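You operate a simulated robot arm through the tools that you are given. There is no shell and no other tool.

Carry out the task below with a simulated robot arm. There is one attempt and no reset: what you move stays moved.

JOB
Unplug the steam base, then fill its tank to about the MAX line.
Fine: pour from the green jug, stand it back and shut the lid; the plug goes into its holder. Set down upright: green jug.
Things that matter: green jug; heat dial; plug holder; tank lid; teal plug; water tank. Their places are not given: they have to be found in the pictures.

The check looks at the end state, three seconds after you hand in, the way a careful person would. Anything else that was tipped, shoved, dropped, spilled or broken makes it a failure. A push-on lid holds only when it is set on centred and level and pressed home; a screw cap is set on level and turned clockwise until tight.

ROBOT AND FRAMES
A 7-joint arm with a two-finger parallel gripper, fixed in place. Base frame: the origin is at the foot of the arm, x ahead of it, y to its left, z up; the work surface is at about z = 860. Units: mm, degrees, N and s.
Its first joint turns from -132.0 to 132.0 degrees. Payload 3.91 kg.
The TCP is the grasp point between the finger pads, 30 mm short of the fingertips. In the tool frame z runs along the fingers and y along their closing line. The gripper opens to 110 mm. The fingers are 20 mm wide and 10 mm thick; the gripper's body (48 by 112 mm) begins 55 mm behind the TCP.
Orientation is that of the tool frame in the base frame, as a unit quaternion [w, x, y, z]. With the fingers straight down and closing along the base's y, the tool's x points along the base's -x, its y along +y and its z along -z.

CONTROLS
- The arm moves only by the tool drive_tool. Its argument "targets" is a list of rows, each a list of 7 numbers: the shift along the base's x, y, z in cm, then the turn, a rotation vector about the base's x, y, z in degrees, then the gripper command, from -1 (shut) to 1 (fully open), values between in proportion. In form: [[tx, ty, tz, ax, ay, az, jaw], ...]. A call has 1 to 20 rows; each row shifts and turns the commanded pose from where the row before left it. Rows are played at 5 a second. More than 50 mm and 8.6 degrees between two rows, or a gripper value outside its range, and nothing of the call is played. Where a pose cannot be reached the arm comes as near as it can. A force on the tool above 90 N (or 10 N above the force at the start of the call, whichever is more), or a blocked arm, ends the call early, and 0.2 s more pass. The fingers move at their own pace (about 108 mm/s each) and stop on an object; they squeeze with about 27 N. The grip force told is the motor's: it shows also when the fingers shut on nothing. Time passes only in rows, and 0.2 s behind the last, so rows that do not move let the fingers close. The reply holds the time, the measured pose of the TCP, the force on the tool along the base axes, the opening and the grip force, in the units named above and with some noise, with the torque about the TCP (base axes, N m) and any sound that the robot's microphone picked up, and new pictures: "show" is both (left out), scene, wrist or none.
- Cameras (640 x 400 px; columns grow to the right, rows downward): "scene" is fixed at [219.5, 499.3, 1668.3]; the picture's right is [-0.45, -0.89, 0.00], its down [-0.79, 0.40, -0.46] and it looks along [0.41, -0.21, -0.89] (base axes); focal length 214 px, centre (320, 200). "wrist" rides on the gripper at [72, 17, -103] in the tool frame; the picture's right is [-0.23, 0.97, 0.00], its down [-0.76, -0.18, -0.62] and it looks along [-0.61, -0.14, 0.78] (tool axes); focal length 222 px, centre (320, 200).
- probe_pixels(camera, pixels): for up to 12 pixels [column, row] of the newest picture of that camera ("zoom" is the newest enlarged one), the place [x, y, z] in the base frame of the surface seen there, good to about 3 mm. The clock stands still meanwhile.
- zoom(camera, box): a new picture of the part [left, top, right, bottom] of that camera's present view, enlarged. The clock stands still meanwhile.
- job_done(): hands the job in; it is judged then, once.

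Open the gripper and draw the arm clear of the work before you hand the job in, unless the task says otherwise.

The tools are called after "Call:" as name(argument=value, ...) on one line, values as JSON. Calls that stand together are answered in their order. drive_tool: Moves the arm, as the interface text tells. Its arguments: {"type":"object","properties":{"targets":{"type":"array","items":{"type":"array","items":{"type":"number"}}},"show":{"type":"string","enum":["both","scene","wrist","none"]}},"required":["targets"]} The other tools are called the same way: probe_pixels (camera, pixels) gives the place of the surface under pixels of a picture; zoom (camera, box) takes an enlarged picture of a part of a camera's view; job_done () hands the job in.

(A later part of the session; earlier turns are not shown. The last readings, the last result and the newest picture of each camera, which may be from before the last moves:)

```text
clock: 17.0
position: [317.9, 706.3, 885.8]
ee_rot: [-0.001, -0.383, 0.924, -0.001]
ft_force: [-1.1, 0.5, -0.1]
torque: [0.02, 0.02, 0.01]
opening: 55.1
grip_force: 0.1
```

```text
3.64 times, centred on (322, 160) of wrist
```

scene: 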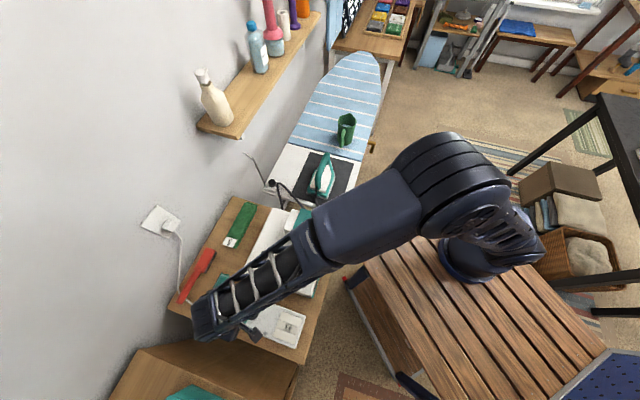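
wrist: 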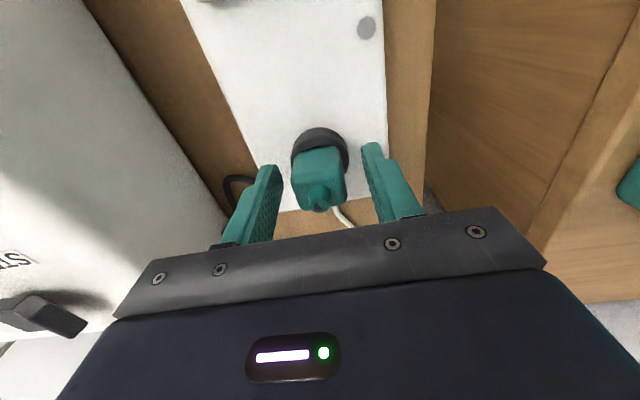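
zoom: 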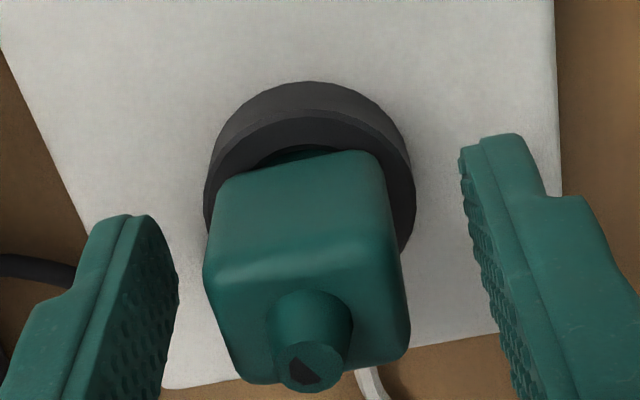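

The plug stays upright in the ring. I probe its top and faces to check the seating height and tilt.

Call:
probe_pixels(camera="zoom", pixels=[[240, 275], [370, 255], [250, 350], [380, 340], [310, 290], [312, 370], [280, 230], [340, 210], [300, 180], [300, 140], [230, 230], [360, 170]])

Call:
drive_tool(targets=[[0, 0, 2, 0, 0, 0, 0], [0, 0, 3, 0, 0, 0, 0], [0, 0, 4, 0, 0, 0, 0], [0, 0, 4, 0, 0, 0, 0], [0, 0, 0, 0, 0, 0, 0]])

```text
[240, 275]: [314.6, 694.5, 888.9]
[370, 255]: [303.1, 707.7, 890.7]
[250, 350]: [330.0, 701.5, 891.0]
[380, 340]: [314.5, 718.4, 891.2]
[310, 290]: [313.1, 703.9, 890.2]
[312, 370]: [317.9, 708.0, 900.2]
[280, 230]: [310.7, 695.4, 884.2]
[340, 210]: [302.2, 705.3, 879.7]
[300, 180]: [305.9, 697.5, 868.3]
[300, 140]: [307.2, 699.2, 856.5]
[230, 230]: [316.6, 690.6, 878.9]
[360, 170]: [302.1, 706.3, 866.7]
```

```text
clock: 18.2
position: [319.1, 710.3, 1017.1]
ee_rot: [0.0, -0.383, 0.924, 0.0]
ft_force: [0.5, 0.6, -0.3]
torque: [0.02, 0.02, 0.04]
opening: 55.0
grip_force: 0.1
```

scene: 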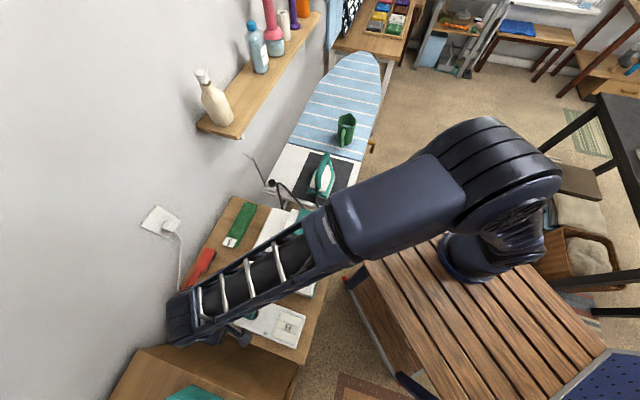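
wrist: 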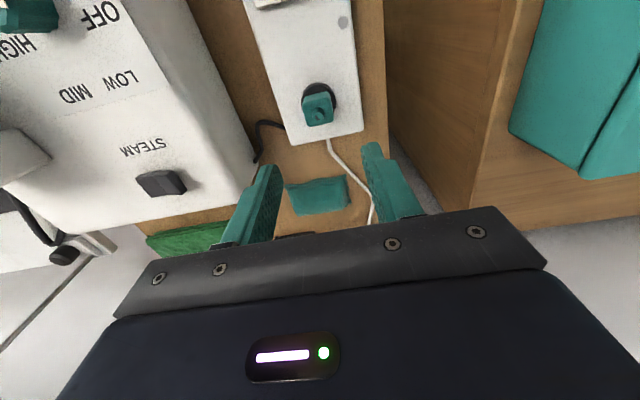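

Plug top reads ≈890.5, i.e. body on the ring with its neck inside. I zoom once more at the plug from this height to confirm it stands level.

Call:
zoom(camera="wrist", box=[280, 65, 360, 145])

Call:
probe_pixels(camera="zoom", pixels=[[245, 215], [370, 200], [260, 280], [380, 265], [310, 200], [305, 300], [330, 100], [280, 110], [420, 150], [310, 150], [210, 160], [320, 260]])

```text
5.00 times, centred on (320, 105) of wrist
```

zoom: 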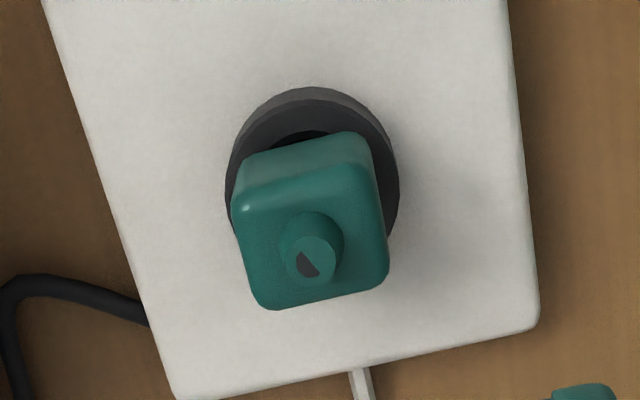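

```text
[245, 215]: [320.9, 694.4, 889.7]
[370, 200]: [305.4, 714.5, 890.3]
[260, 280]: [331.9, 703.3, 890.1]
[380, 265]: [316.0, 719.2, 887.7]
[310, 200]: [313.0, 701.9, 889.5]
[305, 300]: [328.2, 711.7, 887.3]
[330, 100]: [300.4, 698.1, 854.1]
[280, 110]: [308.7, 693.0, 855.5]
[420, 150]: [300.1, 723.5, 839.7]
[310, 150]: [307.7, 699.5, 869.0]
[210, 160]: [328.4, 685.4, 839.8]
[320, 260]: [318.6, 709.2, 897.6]
```

The plug is level at z≈889 around (318,707): seated. Now I rise and move to above the lid knob at about (440,398) to inspect it.

Call:
drive_tool(targets=[[0, 0, 4.5, 0, 0, 0, 0], [0, 0, 4.5, 0, 0, 0, 0], [0, 0, 4.5, 0, 0, 0, 0], [1.75, -4.45, 0, 0, 0, 0, 0], [1.75, -4.45, 0, 0, 0, 0, 0], [1.75, -4.45, 0, 0, 0, 0, 0], [1.75, -4.45, 0, 0, 0, 0, 0], [1.75, -4.45, 0, 0, 0, 0, 0], [1.75, -4.45, 0, 0, 0, 0, 0], [1.75, -4.3, 0, 0, 0, 0, 0], [0, 0, 0, 0, 0, 0, 0]])

```text
clock: 20.6
position: [438.5, 396.9, 1152.8]
ee_rot: [0.0, -0.383, 0.924, 0.0]
ft_force: [0.6, 1.3, -0.5]
torque: [0.0, -0.02, 0.01]
opening: 55.1
grip_force: 0.1
```

scene: 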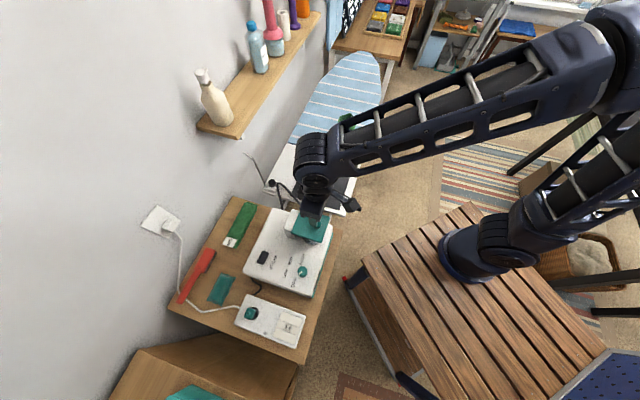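
wrist: 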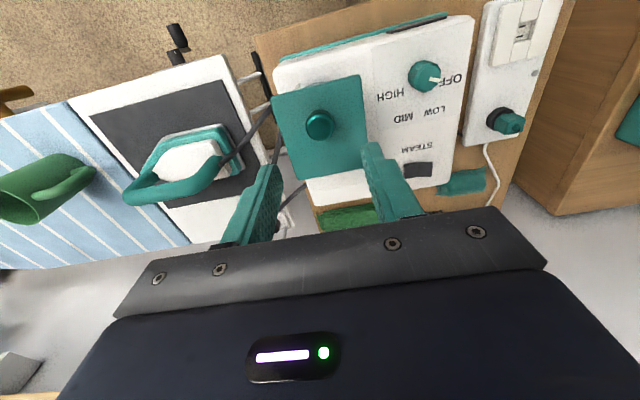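

The lid with its knob is at wrist (319,125). I zoom and probe the knob, lid edges and hinge side.

Call:
zoom(camera="wrist", box=[260, 60, 380, 210])

Call:
probe_pixels(camera="wrist", pixels=[[319, 124], [310, 124], [328, 124], [319, 115], [319, 134], [275, 97], [360, 78], [365, 140], [290, 178], [330, 175], [348, 170], [300, 90]])

```text
2.67 times, centred on (320, 135) of wrist
```

zoom: 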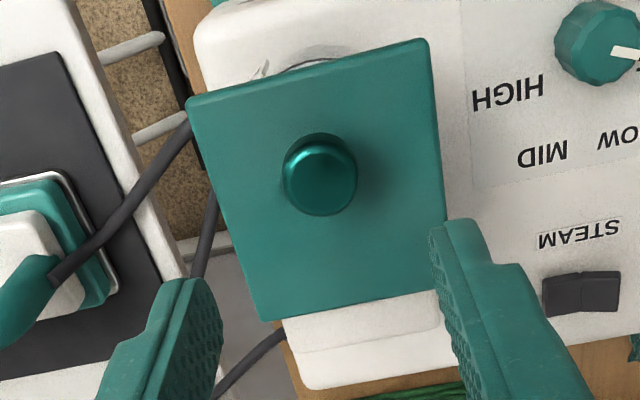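

```text
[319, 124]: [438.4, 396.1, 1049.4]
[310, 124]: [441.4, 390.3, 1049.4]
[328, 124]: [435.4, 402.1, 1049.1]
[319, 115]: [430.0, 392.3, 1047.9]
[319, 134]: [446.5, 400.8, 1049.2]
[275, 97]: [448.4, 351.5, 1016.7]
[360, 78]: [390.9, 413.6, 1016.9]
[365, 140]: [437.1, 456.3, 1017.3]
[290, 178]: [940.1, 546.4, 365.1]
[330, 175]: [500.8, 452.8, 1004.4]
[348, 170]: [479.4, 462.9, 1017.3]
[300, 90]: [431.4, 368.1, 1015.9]
```

The knob axis is at (438.5,396.5), top z≈1049, 25 mm from the lid's free edge. I look closer at the hinge and the visible bit of tank before gripping.

Call:
zoom(camera="wrist", box=[270, 60, 360, 110])

Call:
probe_pixels(camera="wrist", pixels=[[310, 82], [300, 84], [320, 81], [305, 87], [290, 92], [335, 79]])

Call:
zoom(camera="scene", box=[280, 195, 350, 250])

```text
7.11 times, centred on (315, 85) of wrist
```

zoom: 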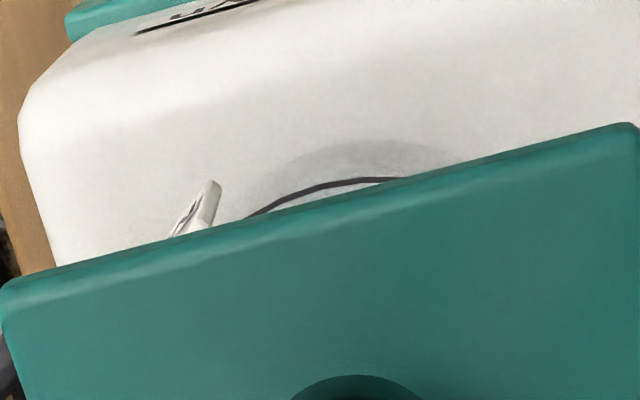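

```text
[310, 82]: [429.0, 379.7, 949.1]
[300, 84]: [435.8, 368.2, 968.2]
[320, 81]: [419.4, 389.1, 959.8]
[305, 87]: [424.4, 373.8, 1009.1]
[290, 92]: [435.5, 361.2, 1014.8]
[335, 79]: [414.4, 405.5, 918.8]
```

```text
7.27 times, centred on (315, 222) of scene
```

zoom: 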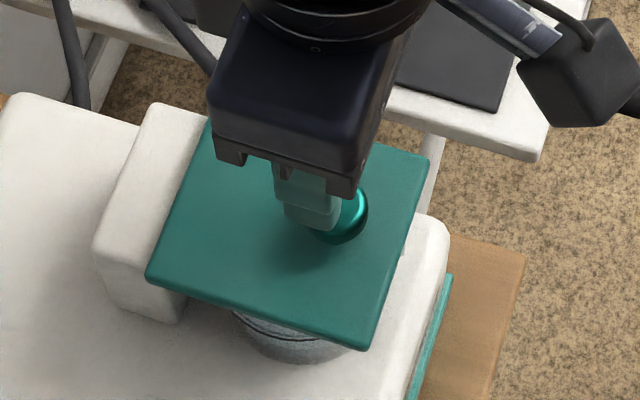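

The tank is a cylinder of ~40 mm radius centred near (452.5,410) under the lid. I lower the fingers around the knob to z≈1053 (tips ~6 mm above the lid) and close.

Call:
drive_tool(targets=[[0, 0, -3, 0, 0, 0, 0], [0, 0, -3, 0, 0, 0, 0], [0, 0, -2.5, 0, 0, 0, 0], [0, 0, -1.5, 0, 0, 0, 0], [0, 0, 0, 0, 0, 0, 0], [0, 0, 0, 0, 0, 0, -0.5], [0, 0, 0, 0, 0, 0, -1], [0, 0, 0, 0, 0, 0, -1]])

```text
clock: 22.4
position: [439.3, 396.8, 1052.6]
ee_rot: [-0.001, -0.382, 0.924, 0.0]
ft_force: [13.9, -14.7, -3.0]
torque: [-0.34, -0.02, -0.12]
opening: 27.9
grip_force: 45.1
```

scene: 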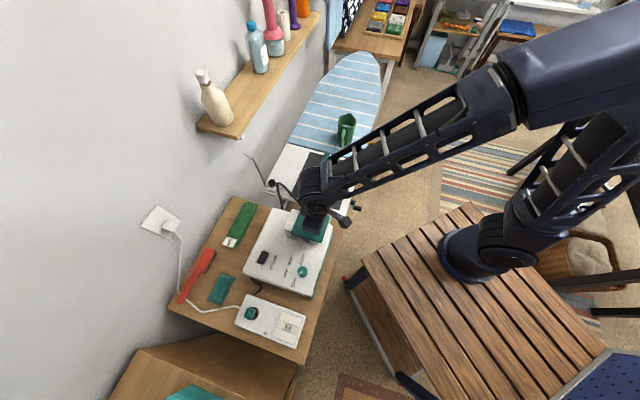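
wrist: 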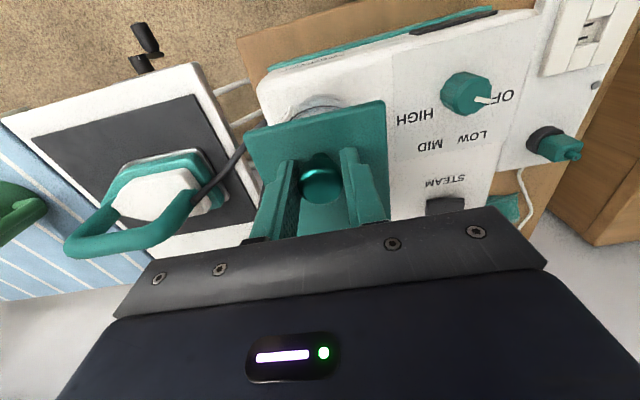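

The fingers hold the knob (28 mm), with a 20 N sideways force from a small offset. I ease it by 1 mm toward (+x,−y) and read again.

Call:
drive_tool(targets=[[0.08, -0.08, 0, 0, 0, 0, -1], [0, 0, 0, 0, 0, 0, -1]], show="none")

```text
clock: 23.0
position: [439.4, 398.9, 1051.9]
ee_rot: [-0.001, -0.383, 0.924, 0.0]
ft_force: [3.9, -6.8, -3.1]
torque: [-0.13, 0.27, -0.13]
opening: 27.9
grip_force: 45.0
```

The side force is down to about 7 N. I start lifting the knob along the arc around the hinge, first about 24°.

Call:
drive_tool(targets=[[0.14, 0.14, 0.5, 0, 0, 0, -1], [0.16, 0.16, 0.48, 0, 0, 0, -1], [0.19, 0.19, 0.47, 0, 0, 0, -1], [0.21, 0.21, 0.44, 0, 0, 0, -1], [0.24, 0.24, 0.42, 0, 0, 0, -1], [0.24, 0.24, 0.41, 0, 0, 0, -1], [0, 0, 0, 0, 0, 0, -1]])

```text
clock: 24.6
position: [451.3, 409.0, 1078.1]
ee_rot: [-0.001, -0.383, 0.924, -0.001]
ft_force: [-11.3, 7.1, -18.7]
torque: [-0.84, 1.04, -0.03]
opening: 27.6
grip_force: 45.1
```

scene: 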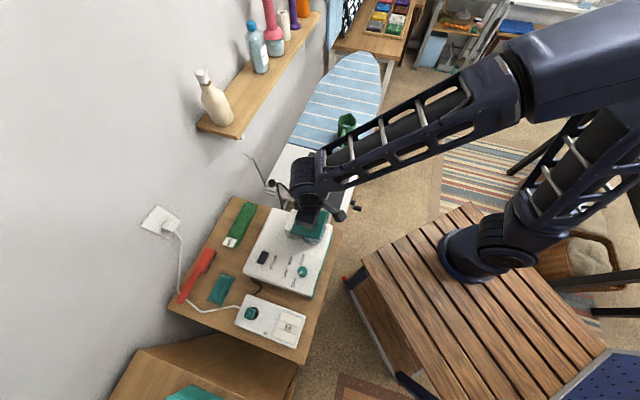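
wrist: 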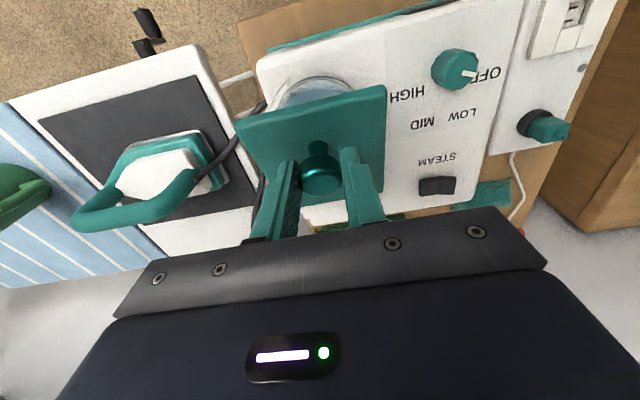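

The lid is tilting open; the knob is a ball on a stem. I zoom to check the grip.

Call:
zoom(camera="wrist", box=[220, 60, 400, 240])

```text
2.22 times, centred on (310, 150) of wrist
```

zoom: 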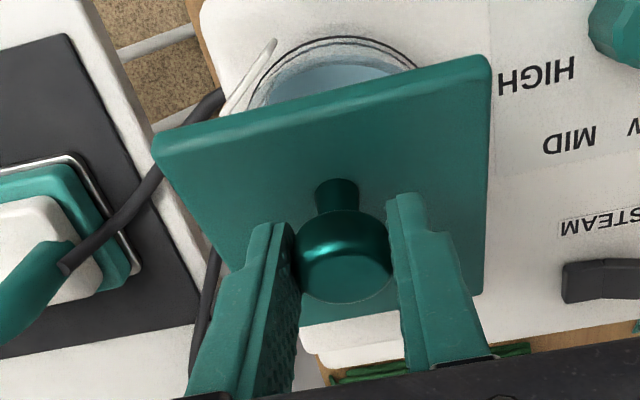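

The fingers hold the knob's cap well and the lid is at about 25°. I continue along the arc to about 54°.

Call:
drive_tool(targets=[[0.45, 0.45, 0.53, 0, 0, 0, -1], [0.48, 0.48, 0.46, 0, 0, 0, -1], [0.52, 0.52, 0.39, 0, 0, 0, -1], [0.54, 0.54, 0.31, 0, 0, 0, -1], [0.56, 0.56, 0.23, 0, 0, 0, -1], [0, 0, 0, 0, 0, 0, -1]])

Call:
zoom(camera="wrist", box=[220, 60, 400, 240])

```text
clock: 26.0
position: [477.8, 434.6, 1100.6]
ee_rot: [0.0, -0.383, 0.924, 0.0]
ft_force: [-35.3, 8.8, 11.5]
torque: [-0.57, 1.38, 0.09]
opening: 27.4
grip_force: 45.0
```

scene: 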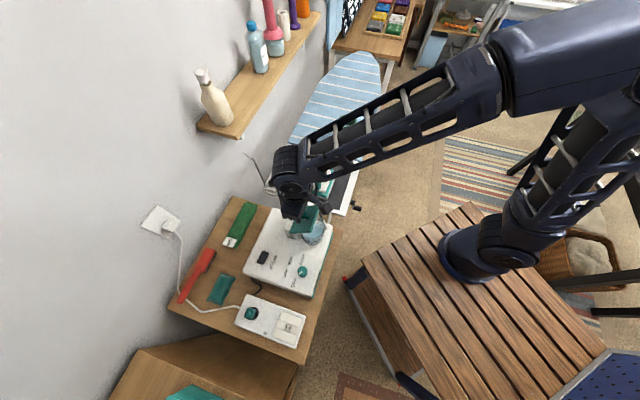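
wrist: 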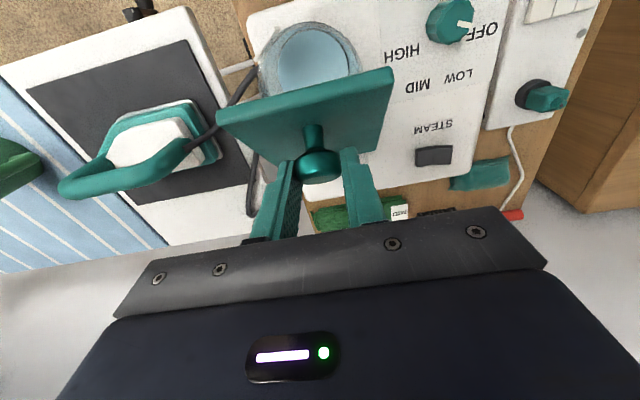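

```text
2.22 times, centred on (310, 150) of wrist
```

zoom: 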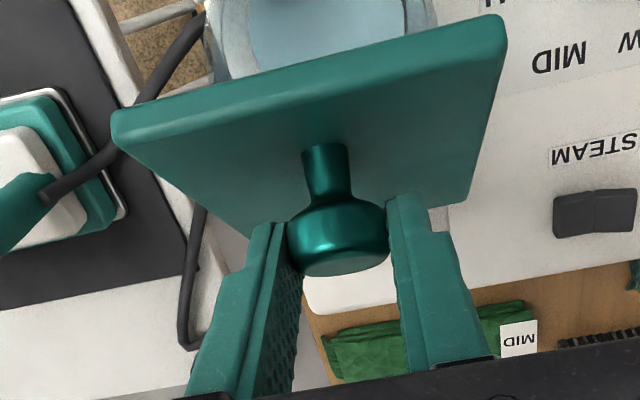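

Lid is at ~50° and the grip holds; a ~30 N sideways force shows the hinge line is slightly off 45°. I correct 2.5 mm toward (−x,+y) and continue the arc to about 78°.

Call:
drive_tool(targets=[[-0.18, 0.18, 0.1, 0, 0, 0, -1], [0.55, 0.6, 0.14, 0, 0, 0, -1], [0.55, 0.6, 0.08, 0, 0, 0, -1], [0.55, 0.61, 0.0, 0, 0, 0, -1], [0.55, 0.6, -0.08, 0, 0, 0, -1], [0, 0, 0, 0, 0, 0, -1]])

Call:
zoom(camera="wrist", box=[220, 60, 400, 240])

```text
clock: 27.4
position: [499.4, 458.4, 1100.9]
ee_rot: [0.0, -0.382, 0.924, 0.0]
ft_force: [5.0, -20.3, 12.6]
torque: [-1.06, 0.62, -0.01]
opening: 27.5
grip_force: 45.0
```

scene: 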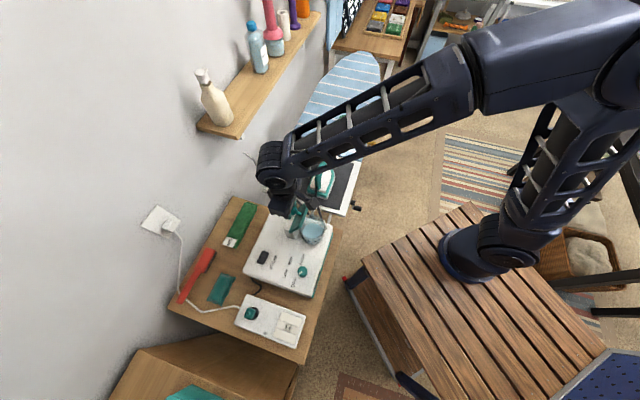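
wrist: 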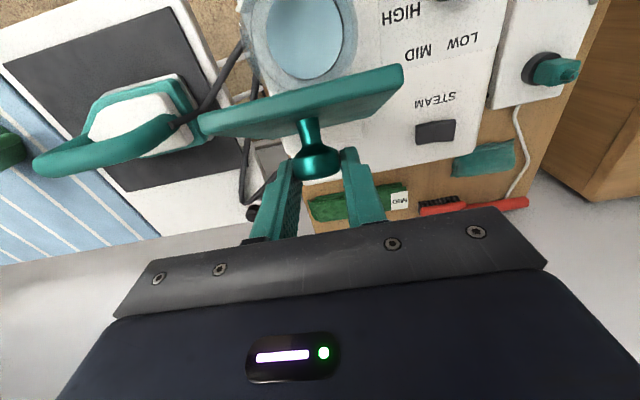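

```text
2.22 times, centred on (310, 150) of wrist
```

zoom: 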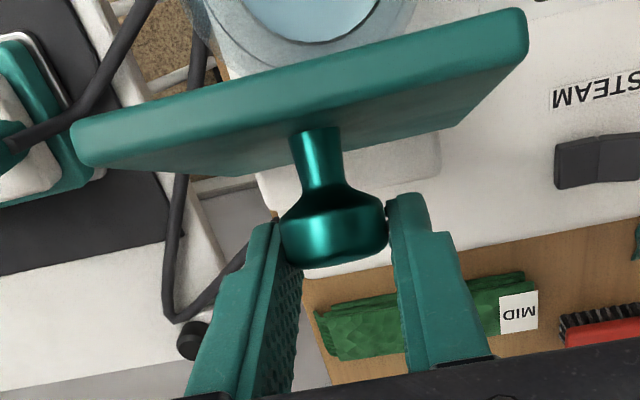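

The lid is at about 72°, with −18 N sideways, so I correct 1 mm back and go on past vertical to about 100°.

Call:
drive_tool(targets=[[0.62, 0.5, -0.1, 0, 0, 0, -1], [0.56, 0.56, -0.18, 0, 0, 0, -1], [0.54, 0.54, -0.26, 0, 0, 0, -1], [0.51, 0.51, -0.34, 0, 0, 0, -1], [0, 0, 0, 0, 0, 0, -1]])

Call:
zoom(camera="wrist", box=[220, 30, 420, 240])

```text
clock: 28.6
position: [521.1, 480.0, 1092.2]
ee_rot: [0.001, -0.383, 0.924, 0.0]
ft_force: [7.4, -17.7, 12.1]
torque: [-0.87, 0.77, 0.06]
opening: 27.9
grip_force: 45.0
```

scene: 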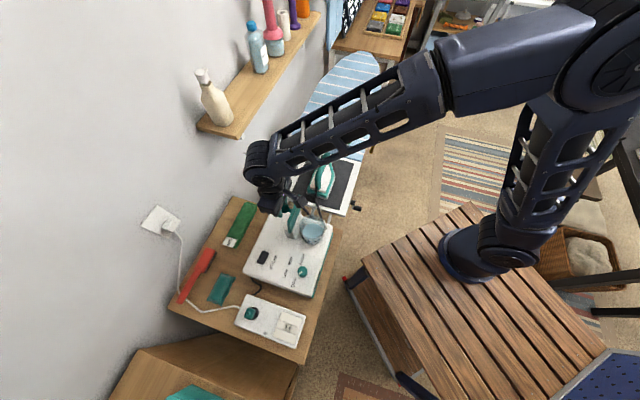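
wrist: 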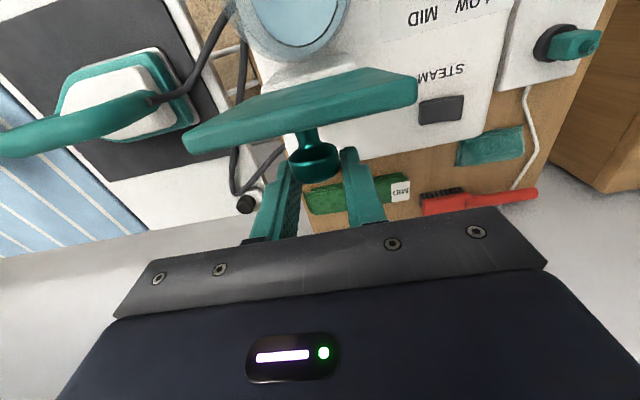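

```text
1.90 times, centred on (320, 135) of wrist
```

zoom: 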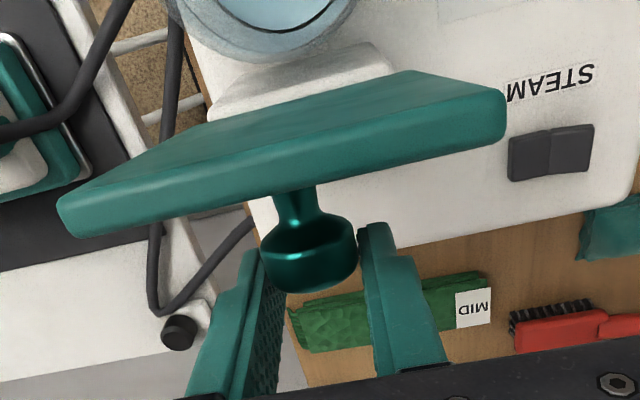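

The lid looks near vertical now. I probe its underside and edge to measure the angle.

Call:
probe_pixels(camera="zoom", pixels=[[300, 125], [350, 100], [250, 160], [200, 190], [400, 130], [350, 150], [150, 180], [300, 60], [260, 100], [330, 75], [240, 30], [310, 20]])

```text
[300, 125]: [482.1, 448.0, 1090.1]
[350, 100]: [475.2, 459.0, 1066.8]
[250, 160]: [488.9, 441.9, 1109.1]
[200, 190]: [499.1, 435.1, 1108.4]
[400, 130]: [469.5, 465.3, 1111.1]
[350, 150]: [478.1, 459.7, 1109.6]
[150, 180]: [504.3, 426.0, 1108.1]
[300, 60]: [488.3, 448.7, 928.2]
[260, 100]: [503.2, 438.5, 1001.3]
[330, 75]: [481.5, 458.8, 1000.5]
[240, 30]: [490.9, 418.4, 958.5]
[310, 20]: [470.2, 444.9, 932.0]
```

The lid's inner face is at u≈660 from z 1067 to 1109, so it stands at about 90°, and the fingers have slid toward the cap's end. I push a little further along the arc to see whether it hits a stop.

Call:
drive_tool(targets=[[0.3, 0.25, -0.25, 0, 0, 0, -1], [0.3, 0.25, -0.25, 0, 0, 0, -1], [0, 0, 0, 0, 0, 0, -1]], show="wrist")

Call:
zoom(camera="wrist", box=[220, 30, 420, 240])

Call:
probe_pixels(camera="zoom", pixels=[[300, 125], [350, 100], [250, 160], [200, 190], [400, 130], [350, 150], [150, 180], [310, 260], [300, 280], [290, 200], [330, 75], [310, 20]])

```text
clock: 29.4
position: [526.8, 486.2, 1087.8]
ee_rot: [0.001, -0.383, 0.924, 0.0]
ft_force: [2.7, -8.3, 17.2]
torque: [-0.79, 0.79, 0.02]
opening: 27.9
grip_force: 44.8
```

wrist: 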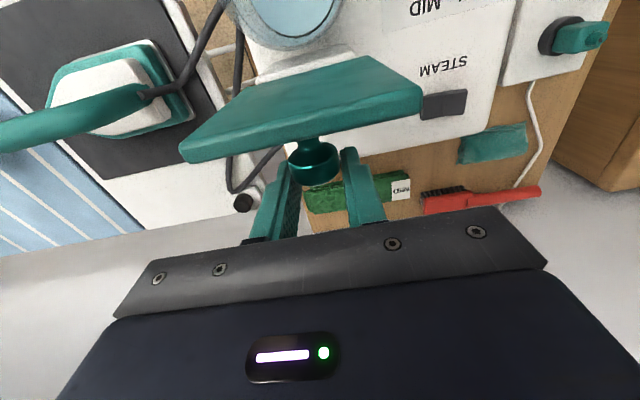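

```text
1.90 times, centred on (320, 135) of wrist
```

zoom: 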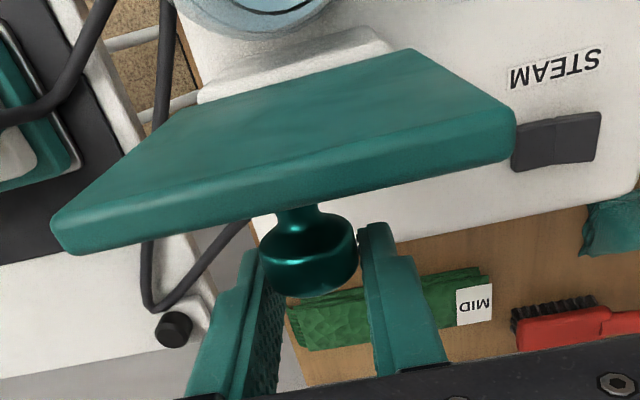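

```text
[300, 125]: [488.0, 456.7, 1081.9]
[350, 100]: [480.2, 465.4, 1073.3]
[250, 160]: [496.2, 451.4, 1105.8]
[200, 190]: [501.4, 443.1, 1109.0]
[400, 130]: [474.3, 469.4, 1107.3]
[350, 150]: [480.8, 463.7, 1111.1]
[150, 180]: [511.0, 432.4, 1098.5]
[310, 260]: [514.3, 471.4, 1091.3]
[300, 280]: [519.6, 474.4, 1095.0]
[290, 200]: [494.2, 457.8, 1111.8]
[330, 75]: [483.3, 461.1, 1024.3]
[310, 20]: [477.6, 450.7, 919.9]
```

The lid is now just about vertical (inner face u≈669 all the way up). I push it further past vertical along the arc.

Call:
drive_tool(targets=[[0.28, 0.25, -0.28, 0, 0, 0, -1], [0.28, 0.25, -0.3, 0, 0, 0, -1], [0.28, 0.25, -0.32, 0, 0, 0, -1], [0, 0, 0, 0, 0, 0, -1]], show="wrist")

Call:
zoom(camera="wrist", box=[220, 30, 420, 240])

Call:
probe_pixels(camera="zoom", pixels=[[300, 125], [350, 100], [250, 160], [200, 190], [400, 130], [350, 150], [150, 180], [310, 260], [300, 280], [290, 200], [330, 75], [310, 20]])

```text
clock: 30.4
position: [534.7, 492.3, 1077.5]
ee_rot: [0.002, -0.383, 0.924, 0.001]
ft_force: [-5.5, 9.6, 22.4]
torque: [-0.64, 0.94, -0.02]
opening: 27.8
grip_force: 45.1
```

wrist: 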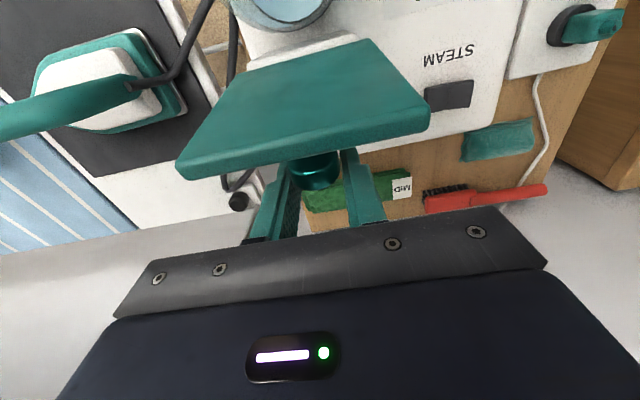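

```text
1.90 times, centred on (320, 135) of wrist
```

zoom: 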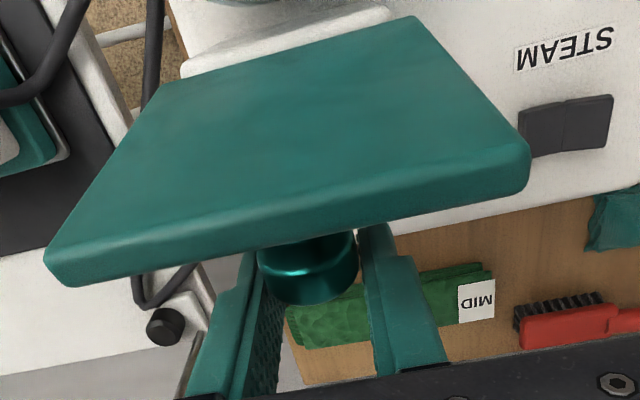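

```text
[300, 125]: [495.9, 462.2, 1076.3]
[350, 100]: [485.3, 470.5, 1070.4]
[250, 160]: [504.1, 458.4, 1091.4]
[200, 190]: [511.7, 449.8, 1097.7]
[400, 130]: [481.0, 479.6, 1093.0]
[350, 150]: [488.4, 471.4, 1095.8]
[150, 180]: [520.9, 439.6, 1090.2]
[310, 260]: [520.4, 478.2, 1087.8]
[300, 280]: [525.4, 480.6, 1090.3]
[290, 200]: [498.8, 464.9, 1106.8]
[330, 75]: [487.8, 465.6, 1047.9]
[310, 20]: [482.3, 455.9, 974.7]
```

The lid leans about 7° past vertical now. I push it two more small steps back so it will surely stay open.

Call:
drive_tool(targets=[[0.25, 0.25, -0.3, 0, 0, 0, -1], [0.25, 0.25, -0.34, 0, 0, 0, -1], [0, 0, 0, 0, 0, 0, -1]], show="wrist")

Call:
zoom(camera="wrist", box=[220, 30, 420, 240])

Call:
probe_pixels(camera="zoom", pixels=[[300, 125], [350, 100], [250, 160], [200, 190], [400, 130], [350, 150], [320, 50], [310, 260], [300, 280], [290, 200], [330, 75], [230, 90]])

```text
clock: 31.2
position: [540.3, 497.9, 1071.1]
ee_rot: [-0.001, -0.383, 0.924, 0.0]
ft_force: [-13.5, 4.5, 13.6]
torque: [-0.9, 0.94, -0.01]
opening: 27.5
grip_force: 45.6
```

wrist: 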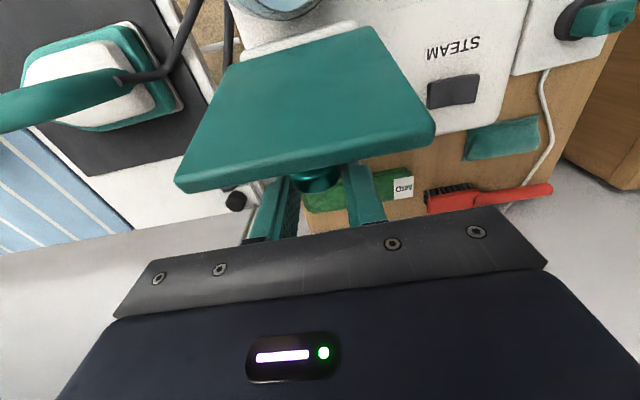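

```text
1.90 times, centred on (320, 135) of wrist
```

zoom: 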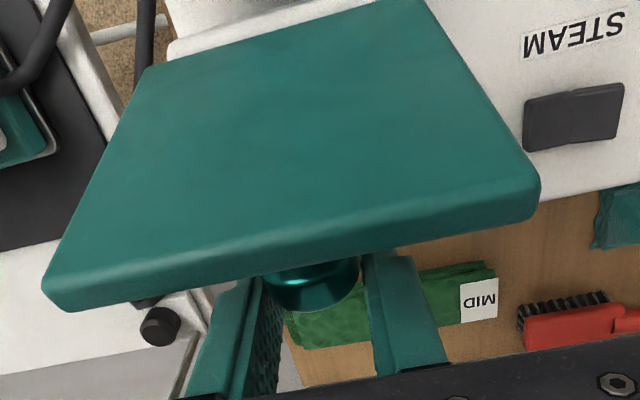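

```text
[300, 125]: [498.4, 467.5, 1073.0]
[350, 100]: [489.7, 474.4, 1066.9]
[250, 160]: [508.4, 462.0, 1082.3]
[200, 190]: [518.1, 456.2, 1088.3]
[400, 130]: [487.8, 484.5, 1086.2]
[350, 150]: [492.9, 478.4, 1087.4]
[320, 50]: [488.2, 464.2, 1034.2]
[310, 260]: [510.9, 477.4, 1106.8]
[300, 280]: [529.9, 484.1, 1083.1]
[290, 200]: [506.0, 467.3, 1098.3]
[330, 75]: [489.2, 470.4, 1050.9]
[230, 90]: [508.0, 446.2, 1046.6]
```

The lid leans about 13° past vertical (≈103°). I open the fingers and see whether it stays.

Call:
drive_tool(targets=[[0, 0, 0, 0, 0, 0, -0.3], [0, 0, 0, 0, 0, 0, 0], [0, 0, 0, 0, 0, 0, 0], [0, 0, 0, 0, 0, 0, 0]])

Call:
zoom(camera="wrist", box=[180, 0, 440, 240])

```text
clock: 32.2
position: [541.5, 498.8, 1070.4]
ee_rot: [-0.001, -0.382, 0.924, 0.0]
ft_force: [0.5, 0.3, -0.4]
torque: [0.01, -0.01, 0.0]
opening: 55.1
grip_force: 0.1
```

scene: 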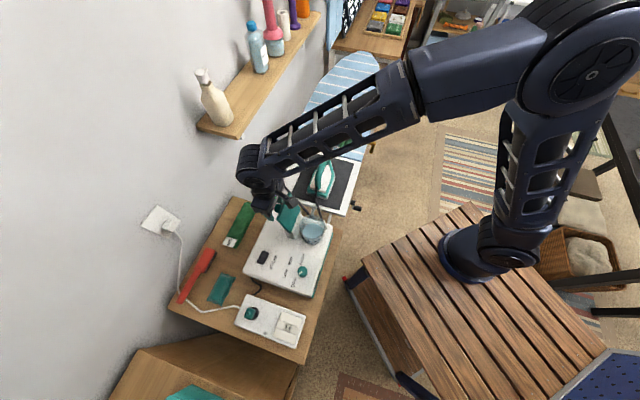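
wrist: 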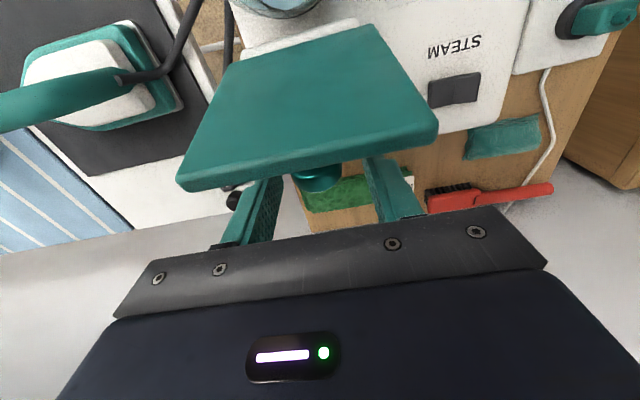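

```text
1.67 times, centred on (310, 120) of wrist
```

zoom: 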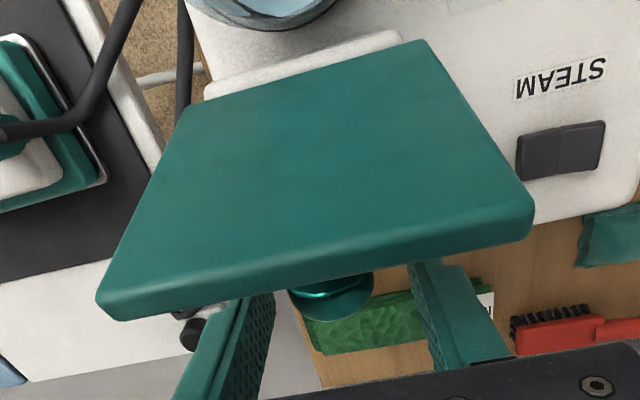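

The lid stays open on its own. I raise the tool straight up and back toward the robot to look into the tank.

Call:
drive_tool(targets=[[0, 0, 3, 0, 0, 0, 0], [0, 0, 4, 0, 0, 0, 0], [0, 0, 4, 0, 0, 0, 0], [-2, -2, 4, 0, 0, 0, 0], [-3.3, -3.3, 1, 0, 0, 0, 0], [-3.3, -3.3, 0, 0, 0, 0, 0], [-3.3, -3.3, 0, 0, 0, 0, 0], [0, 0, 0, 0, 0, 0, 0]])

Call:
zoom(camera="scene", box=[270, 190, 350, 250])

```text
clock: 34.0
position: [421.7, 377.8, 1229.9]
ee_rot: [0.0, -0.383, 0.924, 0.0]
ft_force: [0.5, -0.3, -0.4]
torque: [-0.01, 0.05, 0.01]
opening: 55.0
grip_force: 0.0
```

scene: 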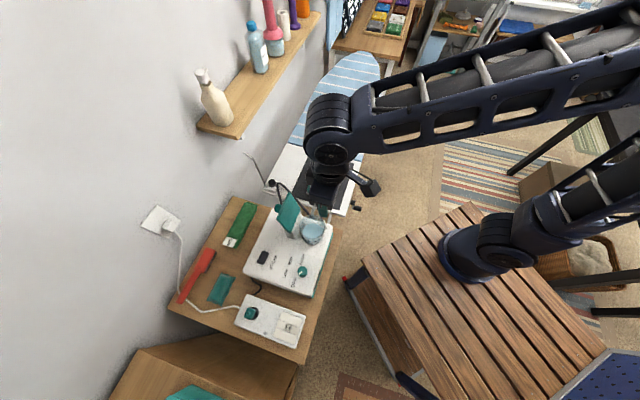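
wrist: 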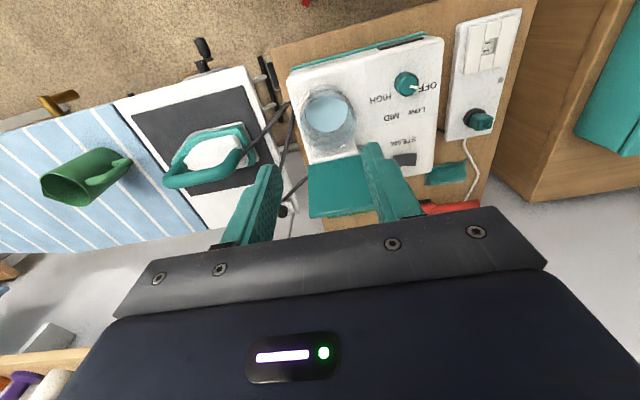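

```text
6.67 times, centred on (310, 220) of scene
```

zoom: 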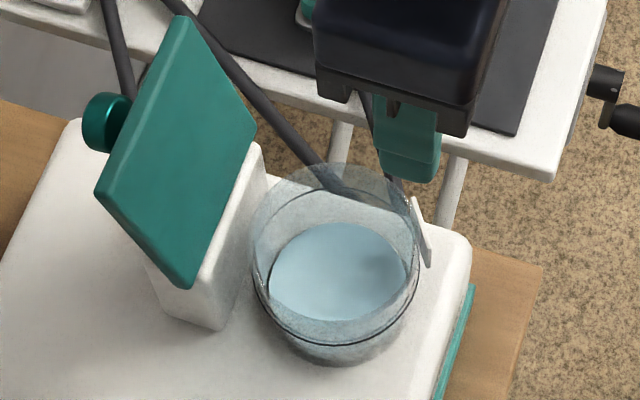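

Now the tank is open to view: water surface around zoom (335,270), a dark MAX ring and a white tag at (420,235). I probe the heights.

Call:
probe_pixels(camera="zoom", pixels=[[335, 270], [300, 280], [380, 280], [340, 345], [280, 320], [420, 235], [427, 260], [415, 205], [335, 168], [340, 190], [255, 250], [412, 310]])

Call:
zoom(camera="wrist", box=[280, 70, 380, 170])

Call:
probe_pixels(camera="zoom", pixels=[[300, 200], [330, 180], [250, 180], [270, 300], [300, 120], [200, 150], [160, 250], [350, 250], [160, 130], [300, 340], [230, 110], [380, 150]])

```text
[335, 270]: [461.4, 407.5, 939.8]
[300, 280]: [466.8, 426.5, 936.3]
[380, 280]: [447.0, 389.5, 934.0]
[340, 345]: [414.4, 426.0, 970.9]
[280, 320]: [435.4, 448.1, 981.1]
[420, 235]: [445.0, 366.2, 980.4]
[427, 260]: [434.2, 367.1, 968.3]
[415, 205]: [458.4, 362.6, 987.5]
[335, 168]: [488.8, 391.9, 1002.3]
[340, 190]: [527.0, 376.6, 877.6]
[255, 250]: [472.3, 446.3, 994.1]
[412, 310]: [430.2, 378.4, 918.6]
```

```text
4.00 times, centred on (330, 120) of wrist
```

zoom: 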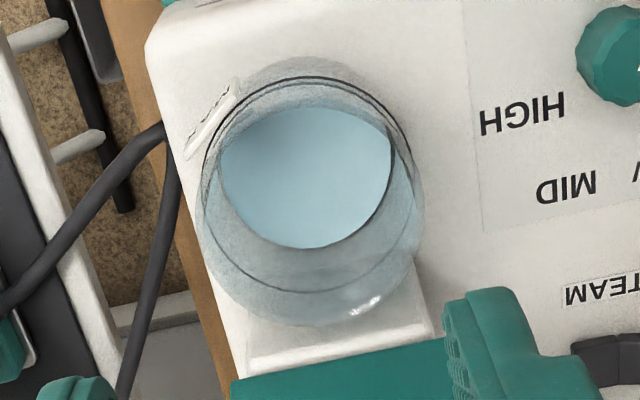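

```text
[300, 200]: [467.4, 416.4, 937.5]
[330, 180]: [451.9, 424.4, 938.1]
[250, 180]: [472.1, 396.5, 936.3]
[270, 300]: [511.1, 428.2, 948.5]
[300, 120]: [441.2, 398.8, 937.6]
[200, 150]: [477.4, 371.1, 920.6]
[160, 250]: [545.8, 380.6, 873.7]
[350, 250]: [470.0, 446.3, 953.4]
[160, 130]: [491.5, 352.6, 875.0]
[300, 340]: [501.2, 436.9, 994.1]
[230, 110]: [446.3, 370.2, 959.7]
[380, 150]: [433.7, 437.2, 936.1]
```

Water stands at z≈937. I zoom further to pin down the MAX ring height and the rim.

Call:
zoom(camera="scene", box=[298, 210, 338, 248])

```text
10.53 times, centred on (318, 229) of scene
```

zoom: 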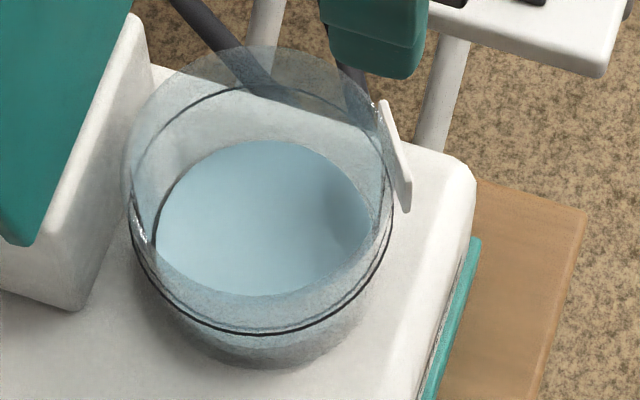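

Call:
probe_pixels(camera="zoom", pixels=[[250, 333], [200, 318], [310, 325], [155, 275], [360, 290], [240, 355], [130, 200], [260, 315], [390, 120], [400, 160], [405, 190], [385, 105]])

Call:
probe_pixels(camera="zoom", pixels=[[235, 88], [250, 50], [170, 90], [125, 160], [330, 310], [175, 300], [260, 332], [290, 331], [225, 328], [340, 305], [270, 60], [220, 60]])

```text
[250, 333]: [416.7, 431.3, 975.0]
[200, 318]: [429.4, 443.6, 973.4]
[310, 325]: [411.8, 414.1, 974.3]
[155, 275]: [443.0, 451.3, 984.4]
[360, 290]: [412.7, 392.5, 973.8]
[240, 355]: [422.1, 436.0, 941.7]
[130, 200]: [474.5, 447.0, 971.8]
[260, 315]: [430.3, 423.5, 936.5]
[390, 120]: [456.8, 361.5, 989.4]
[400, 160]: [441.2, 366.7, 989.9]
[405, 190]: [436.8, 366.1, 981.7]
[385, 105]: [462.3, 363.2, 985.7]
```

```text
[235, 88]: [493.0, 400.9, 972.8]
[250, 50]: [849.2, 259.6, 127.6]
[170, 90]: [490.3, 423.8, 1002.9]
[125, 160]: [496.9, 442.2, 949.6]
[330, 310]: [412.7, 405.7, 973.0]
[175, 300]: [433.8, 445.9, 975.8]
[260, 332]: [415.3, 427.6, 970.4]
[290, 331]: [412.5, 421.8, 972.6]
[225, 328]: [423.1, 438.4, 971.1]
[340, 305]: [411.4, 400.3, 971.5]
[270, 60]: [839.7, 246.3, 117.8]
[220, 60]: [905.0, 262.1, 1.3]
```

MAX ring is at z≈973, water at 937, tank axis about (453,409), rim ≈1003, so roughly 170 ml are needed; the jug holds about 270 ml. I now fly over to above the jug, turning the tool to face its spout line, gripper open.

Call:
drive_tool(targets=[[3.5, -2.74, 0, 0, 0, -7.46, 0.5], [3.5, -2.74, 0, 0, 0, -7.46, 1], [3.5, -2.74, 0, 0, 0, -7.46, 1], [3.5, -2.74, 0, 0, 0, -7.46, 1], [3.5, -2.74, 0, 0, 0, -7.46, 1], [3.5, -2.74, 0, 0, 0, -7.46, 1], [3.5, -2.74, -1, 0, 0, -7.46, 1], [3.5, -2.74, -1, 0, 0, -7.46, 1], [3.5, -2.74, -2, 0, 0, -7.46, 1], [3.5, -2.74, -2, 0, 0, -7.46, 1], [3.5, -2.74, -2, 0, 0, -7.46, 1], [3.5, -2.74, -2, 0, 0, -7.46, 1], [0, 0, 0, 0, 0, 0, 1], [0, 0, 0, 0, 0, 0, 1]])

```text
clock: 37.0
position: [842.6, 49.9, 1131.5]
ee_rot: [-0.001, 0.38, 0.925, 0.0]
ft_force: [-0.1, -0.4, -0.7]
torque: [-0.04, -0.04, 0.0]
opening: 109.7
grip_force: 0.0
```

scene: 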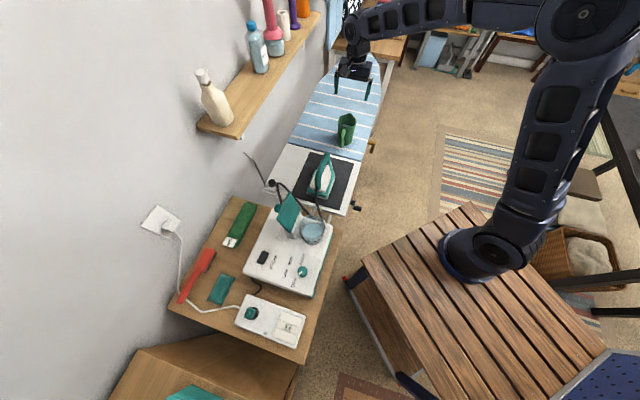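
wrist: 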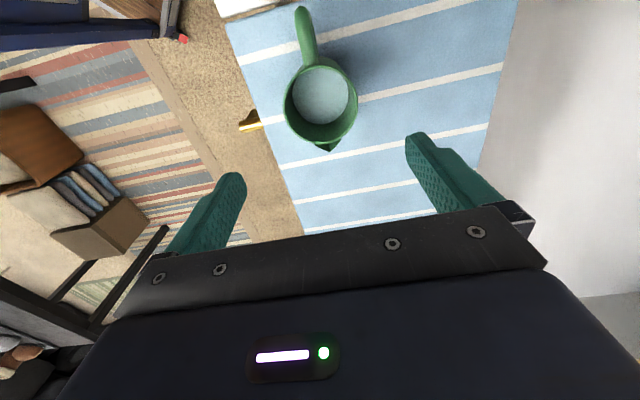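

The jug is right below at wrist (320,102), handle toward the top of the picture. I zoom and probe the rim, spout and handle for a precise centre.

Call:
zoom(camera="wrist", box=[270, 0, 370, 160])

Call:
probe_pixels(camera="wrist", pixels=[[286, 102], [356, 102], [320, 60], [324, 145], [331, 151], [305, 15], [308, 45], [303, 30], [320, 100], [295, 75], [348, 75], [335, 135]])

```text
2.50 times, centred on (320, 80) of wrist
```

zoom: 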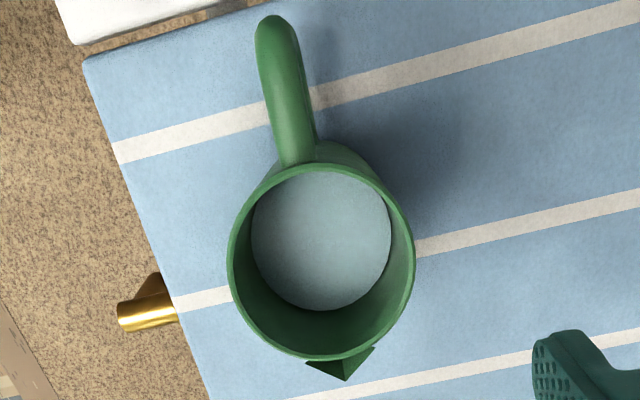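

```text
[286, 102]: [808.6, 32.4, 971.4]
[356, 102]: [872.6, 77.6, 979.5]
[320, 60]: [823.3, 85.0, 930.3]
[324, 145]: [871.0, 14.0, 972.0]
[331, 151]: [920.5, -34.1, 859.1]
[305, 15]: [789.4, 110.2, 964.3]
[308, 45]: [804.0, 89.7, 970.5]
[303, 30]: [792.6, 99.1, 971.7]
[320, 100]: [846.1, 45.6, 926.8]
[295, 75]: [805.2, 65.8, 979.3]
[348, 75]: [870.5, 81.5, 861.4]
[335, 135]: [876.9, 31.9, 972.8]
```

The jug axis coincides with the tool axis within about 1 mm and the yaw matches spout and handle. I tilt the tool 35° toward the handle side, then lower part-way and check.

Call:
drive_tool(targets=[[0, 0, 0, -4.92, -4.98, 0, 1], [0, 0, 0, -4.92, -4.98, 0, 1], [0, 0, 0, -4.92, -4.98, 0, 1], [0, 0, 0, -4.92, -4.98, 0, 1], [0, 0, 0, -4.92, -4.98, 0, 1], [0, 0, -4, 0, 0, 0, 1], [0, 0, -4, 0, 0, 0, 1], [0, 0, 0, 0, 0, 0, 1]])

```text
clock: 38.8
position: [839.9, 51.7, 1051.3]
ee_rot: [0.278, 0.361, 0.883, -0.114]
ft_force: [0.4, -1.0, 0.6]
torque: [-0.01, -0.03, 0.0]
opening: 110.0
grip_force: 0.2
```

scene: 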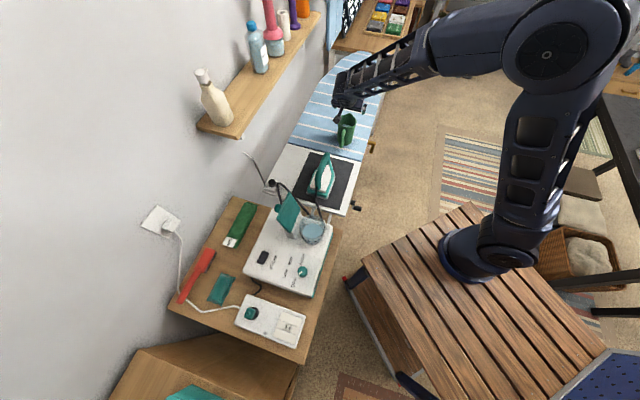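
wrist: 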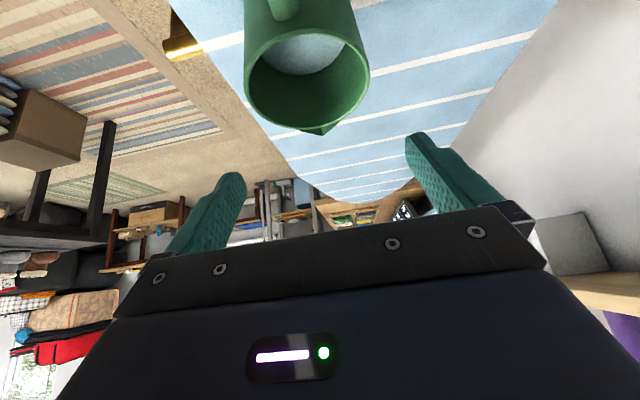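

The tilt is right (fingers point down toward the spout side). I lower further toward z≈950 in two stages, checking clearance.

Call:
drive_tool(targets=[[0, 0, -3, 0, 0, 0, 1], [0, 0, -3, 0, 0, 0, 1], [0, 0, -1.5, 0, 0, 0, 1], [0, 0, 0, 0, 0, 0, 1], [0, 0, 0, 0, 0, 0, 1]])

Call:
zoom(camera="scene", box=[310, 60, 400, 160])

```text
clock: 40.0
position: [840.3, 52.1, 975.4]
ee_rot: [0.278, 0.361, 0.883, -0.115]
ft_force: [-0.6, -0.6, 0.3]
torque: [0.02, -0.01, 0.01]
opening: 110.0
grip_force: 0.1
```

scene: 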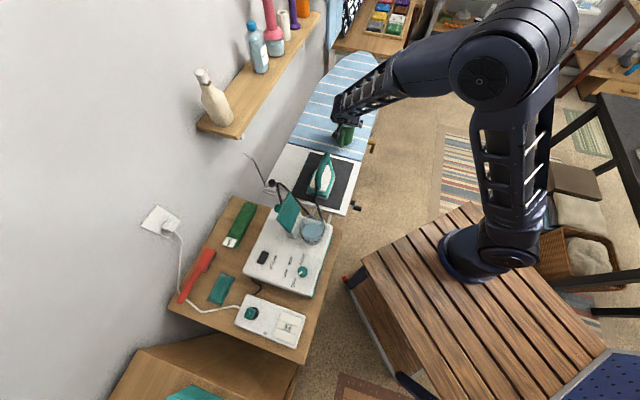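
wrist: 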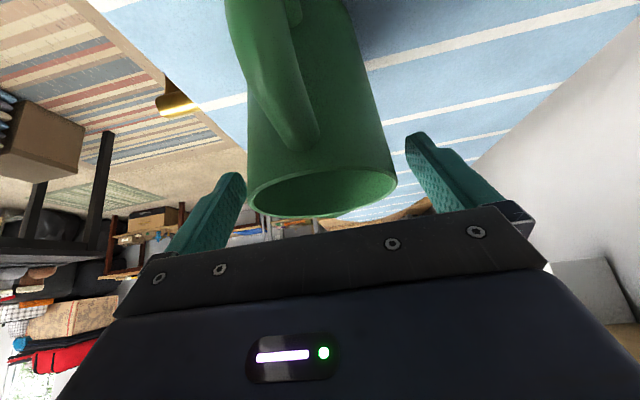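

```text
4.00 times, centred on (355, 110) of scene
```

zoom: 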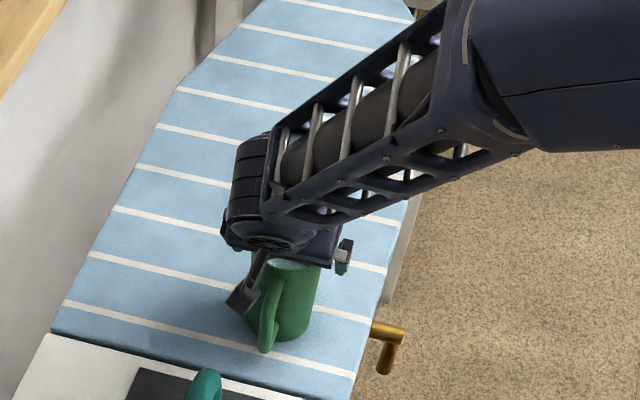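

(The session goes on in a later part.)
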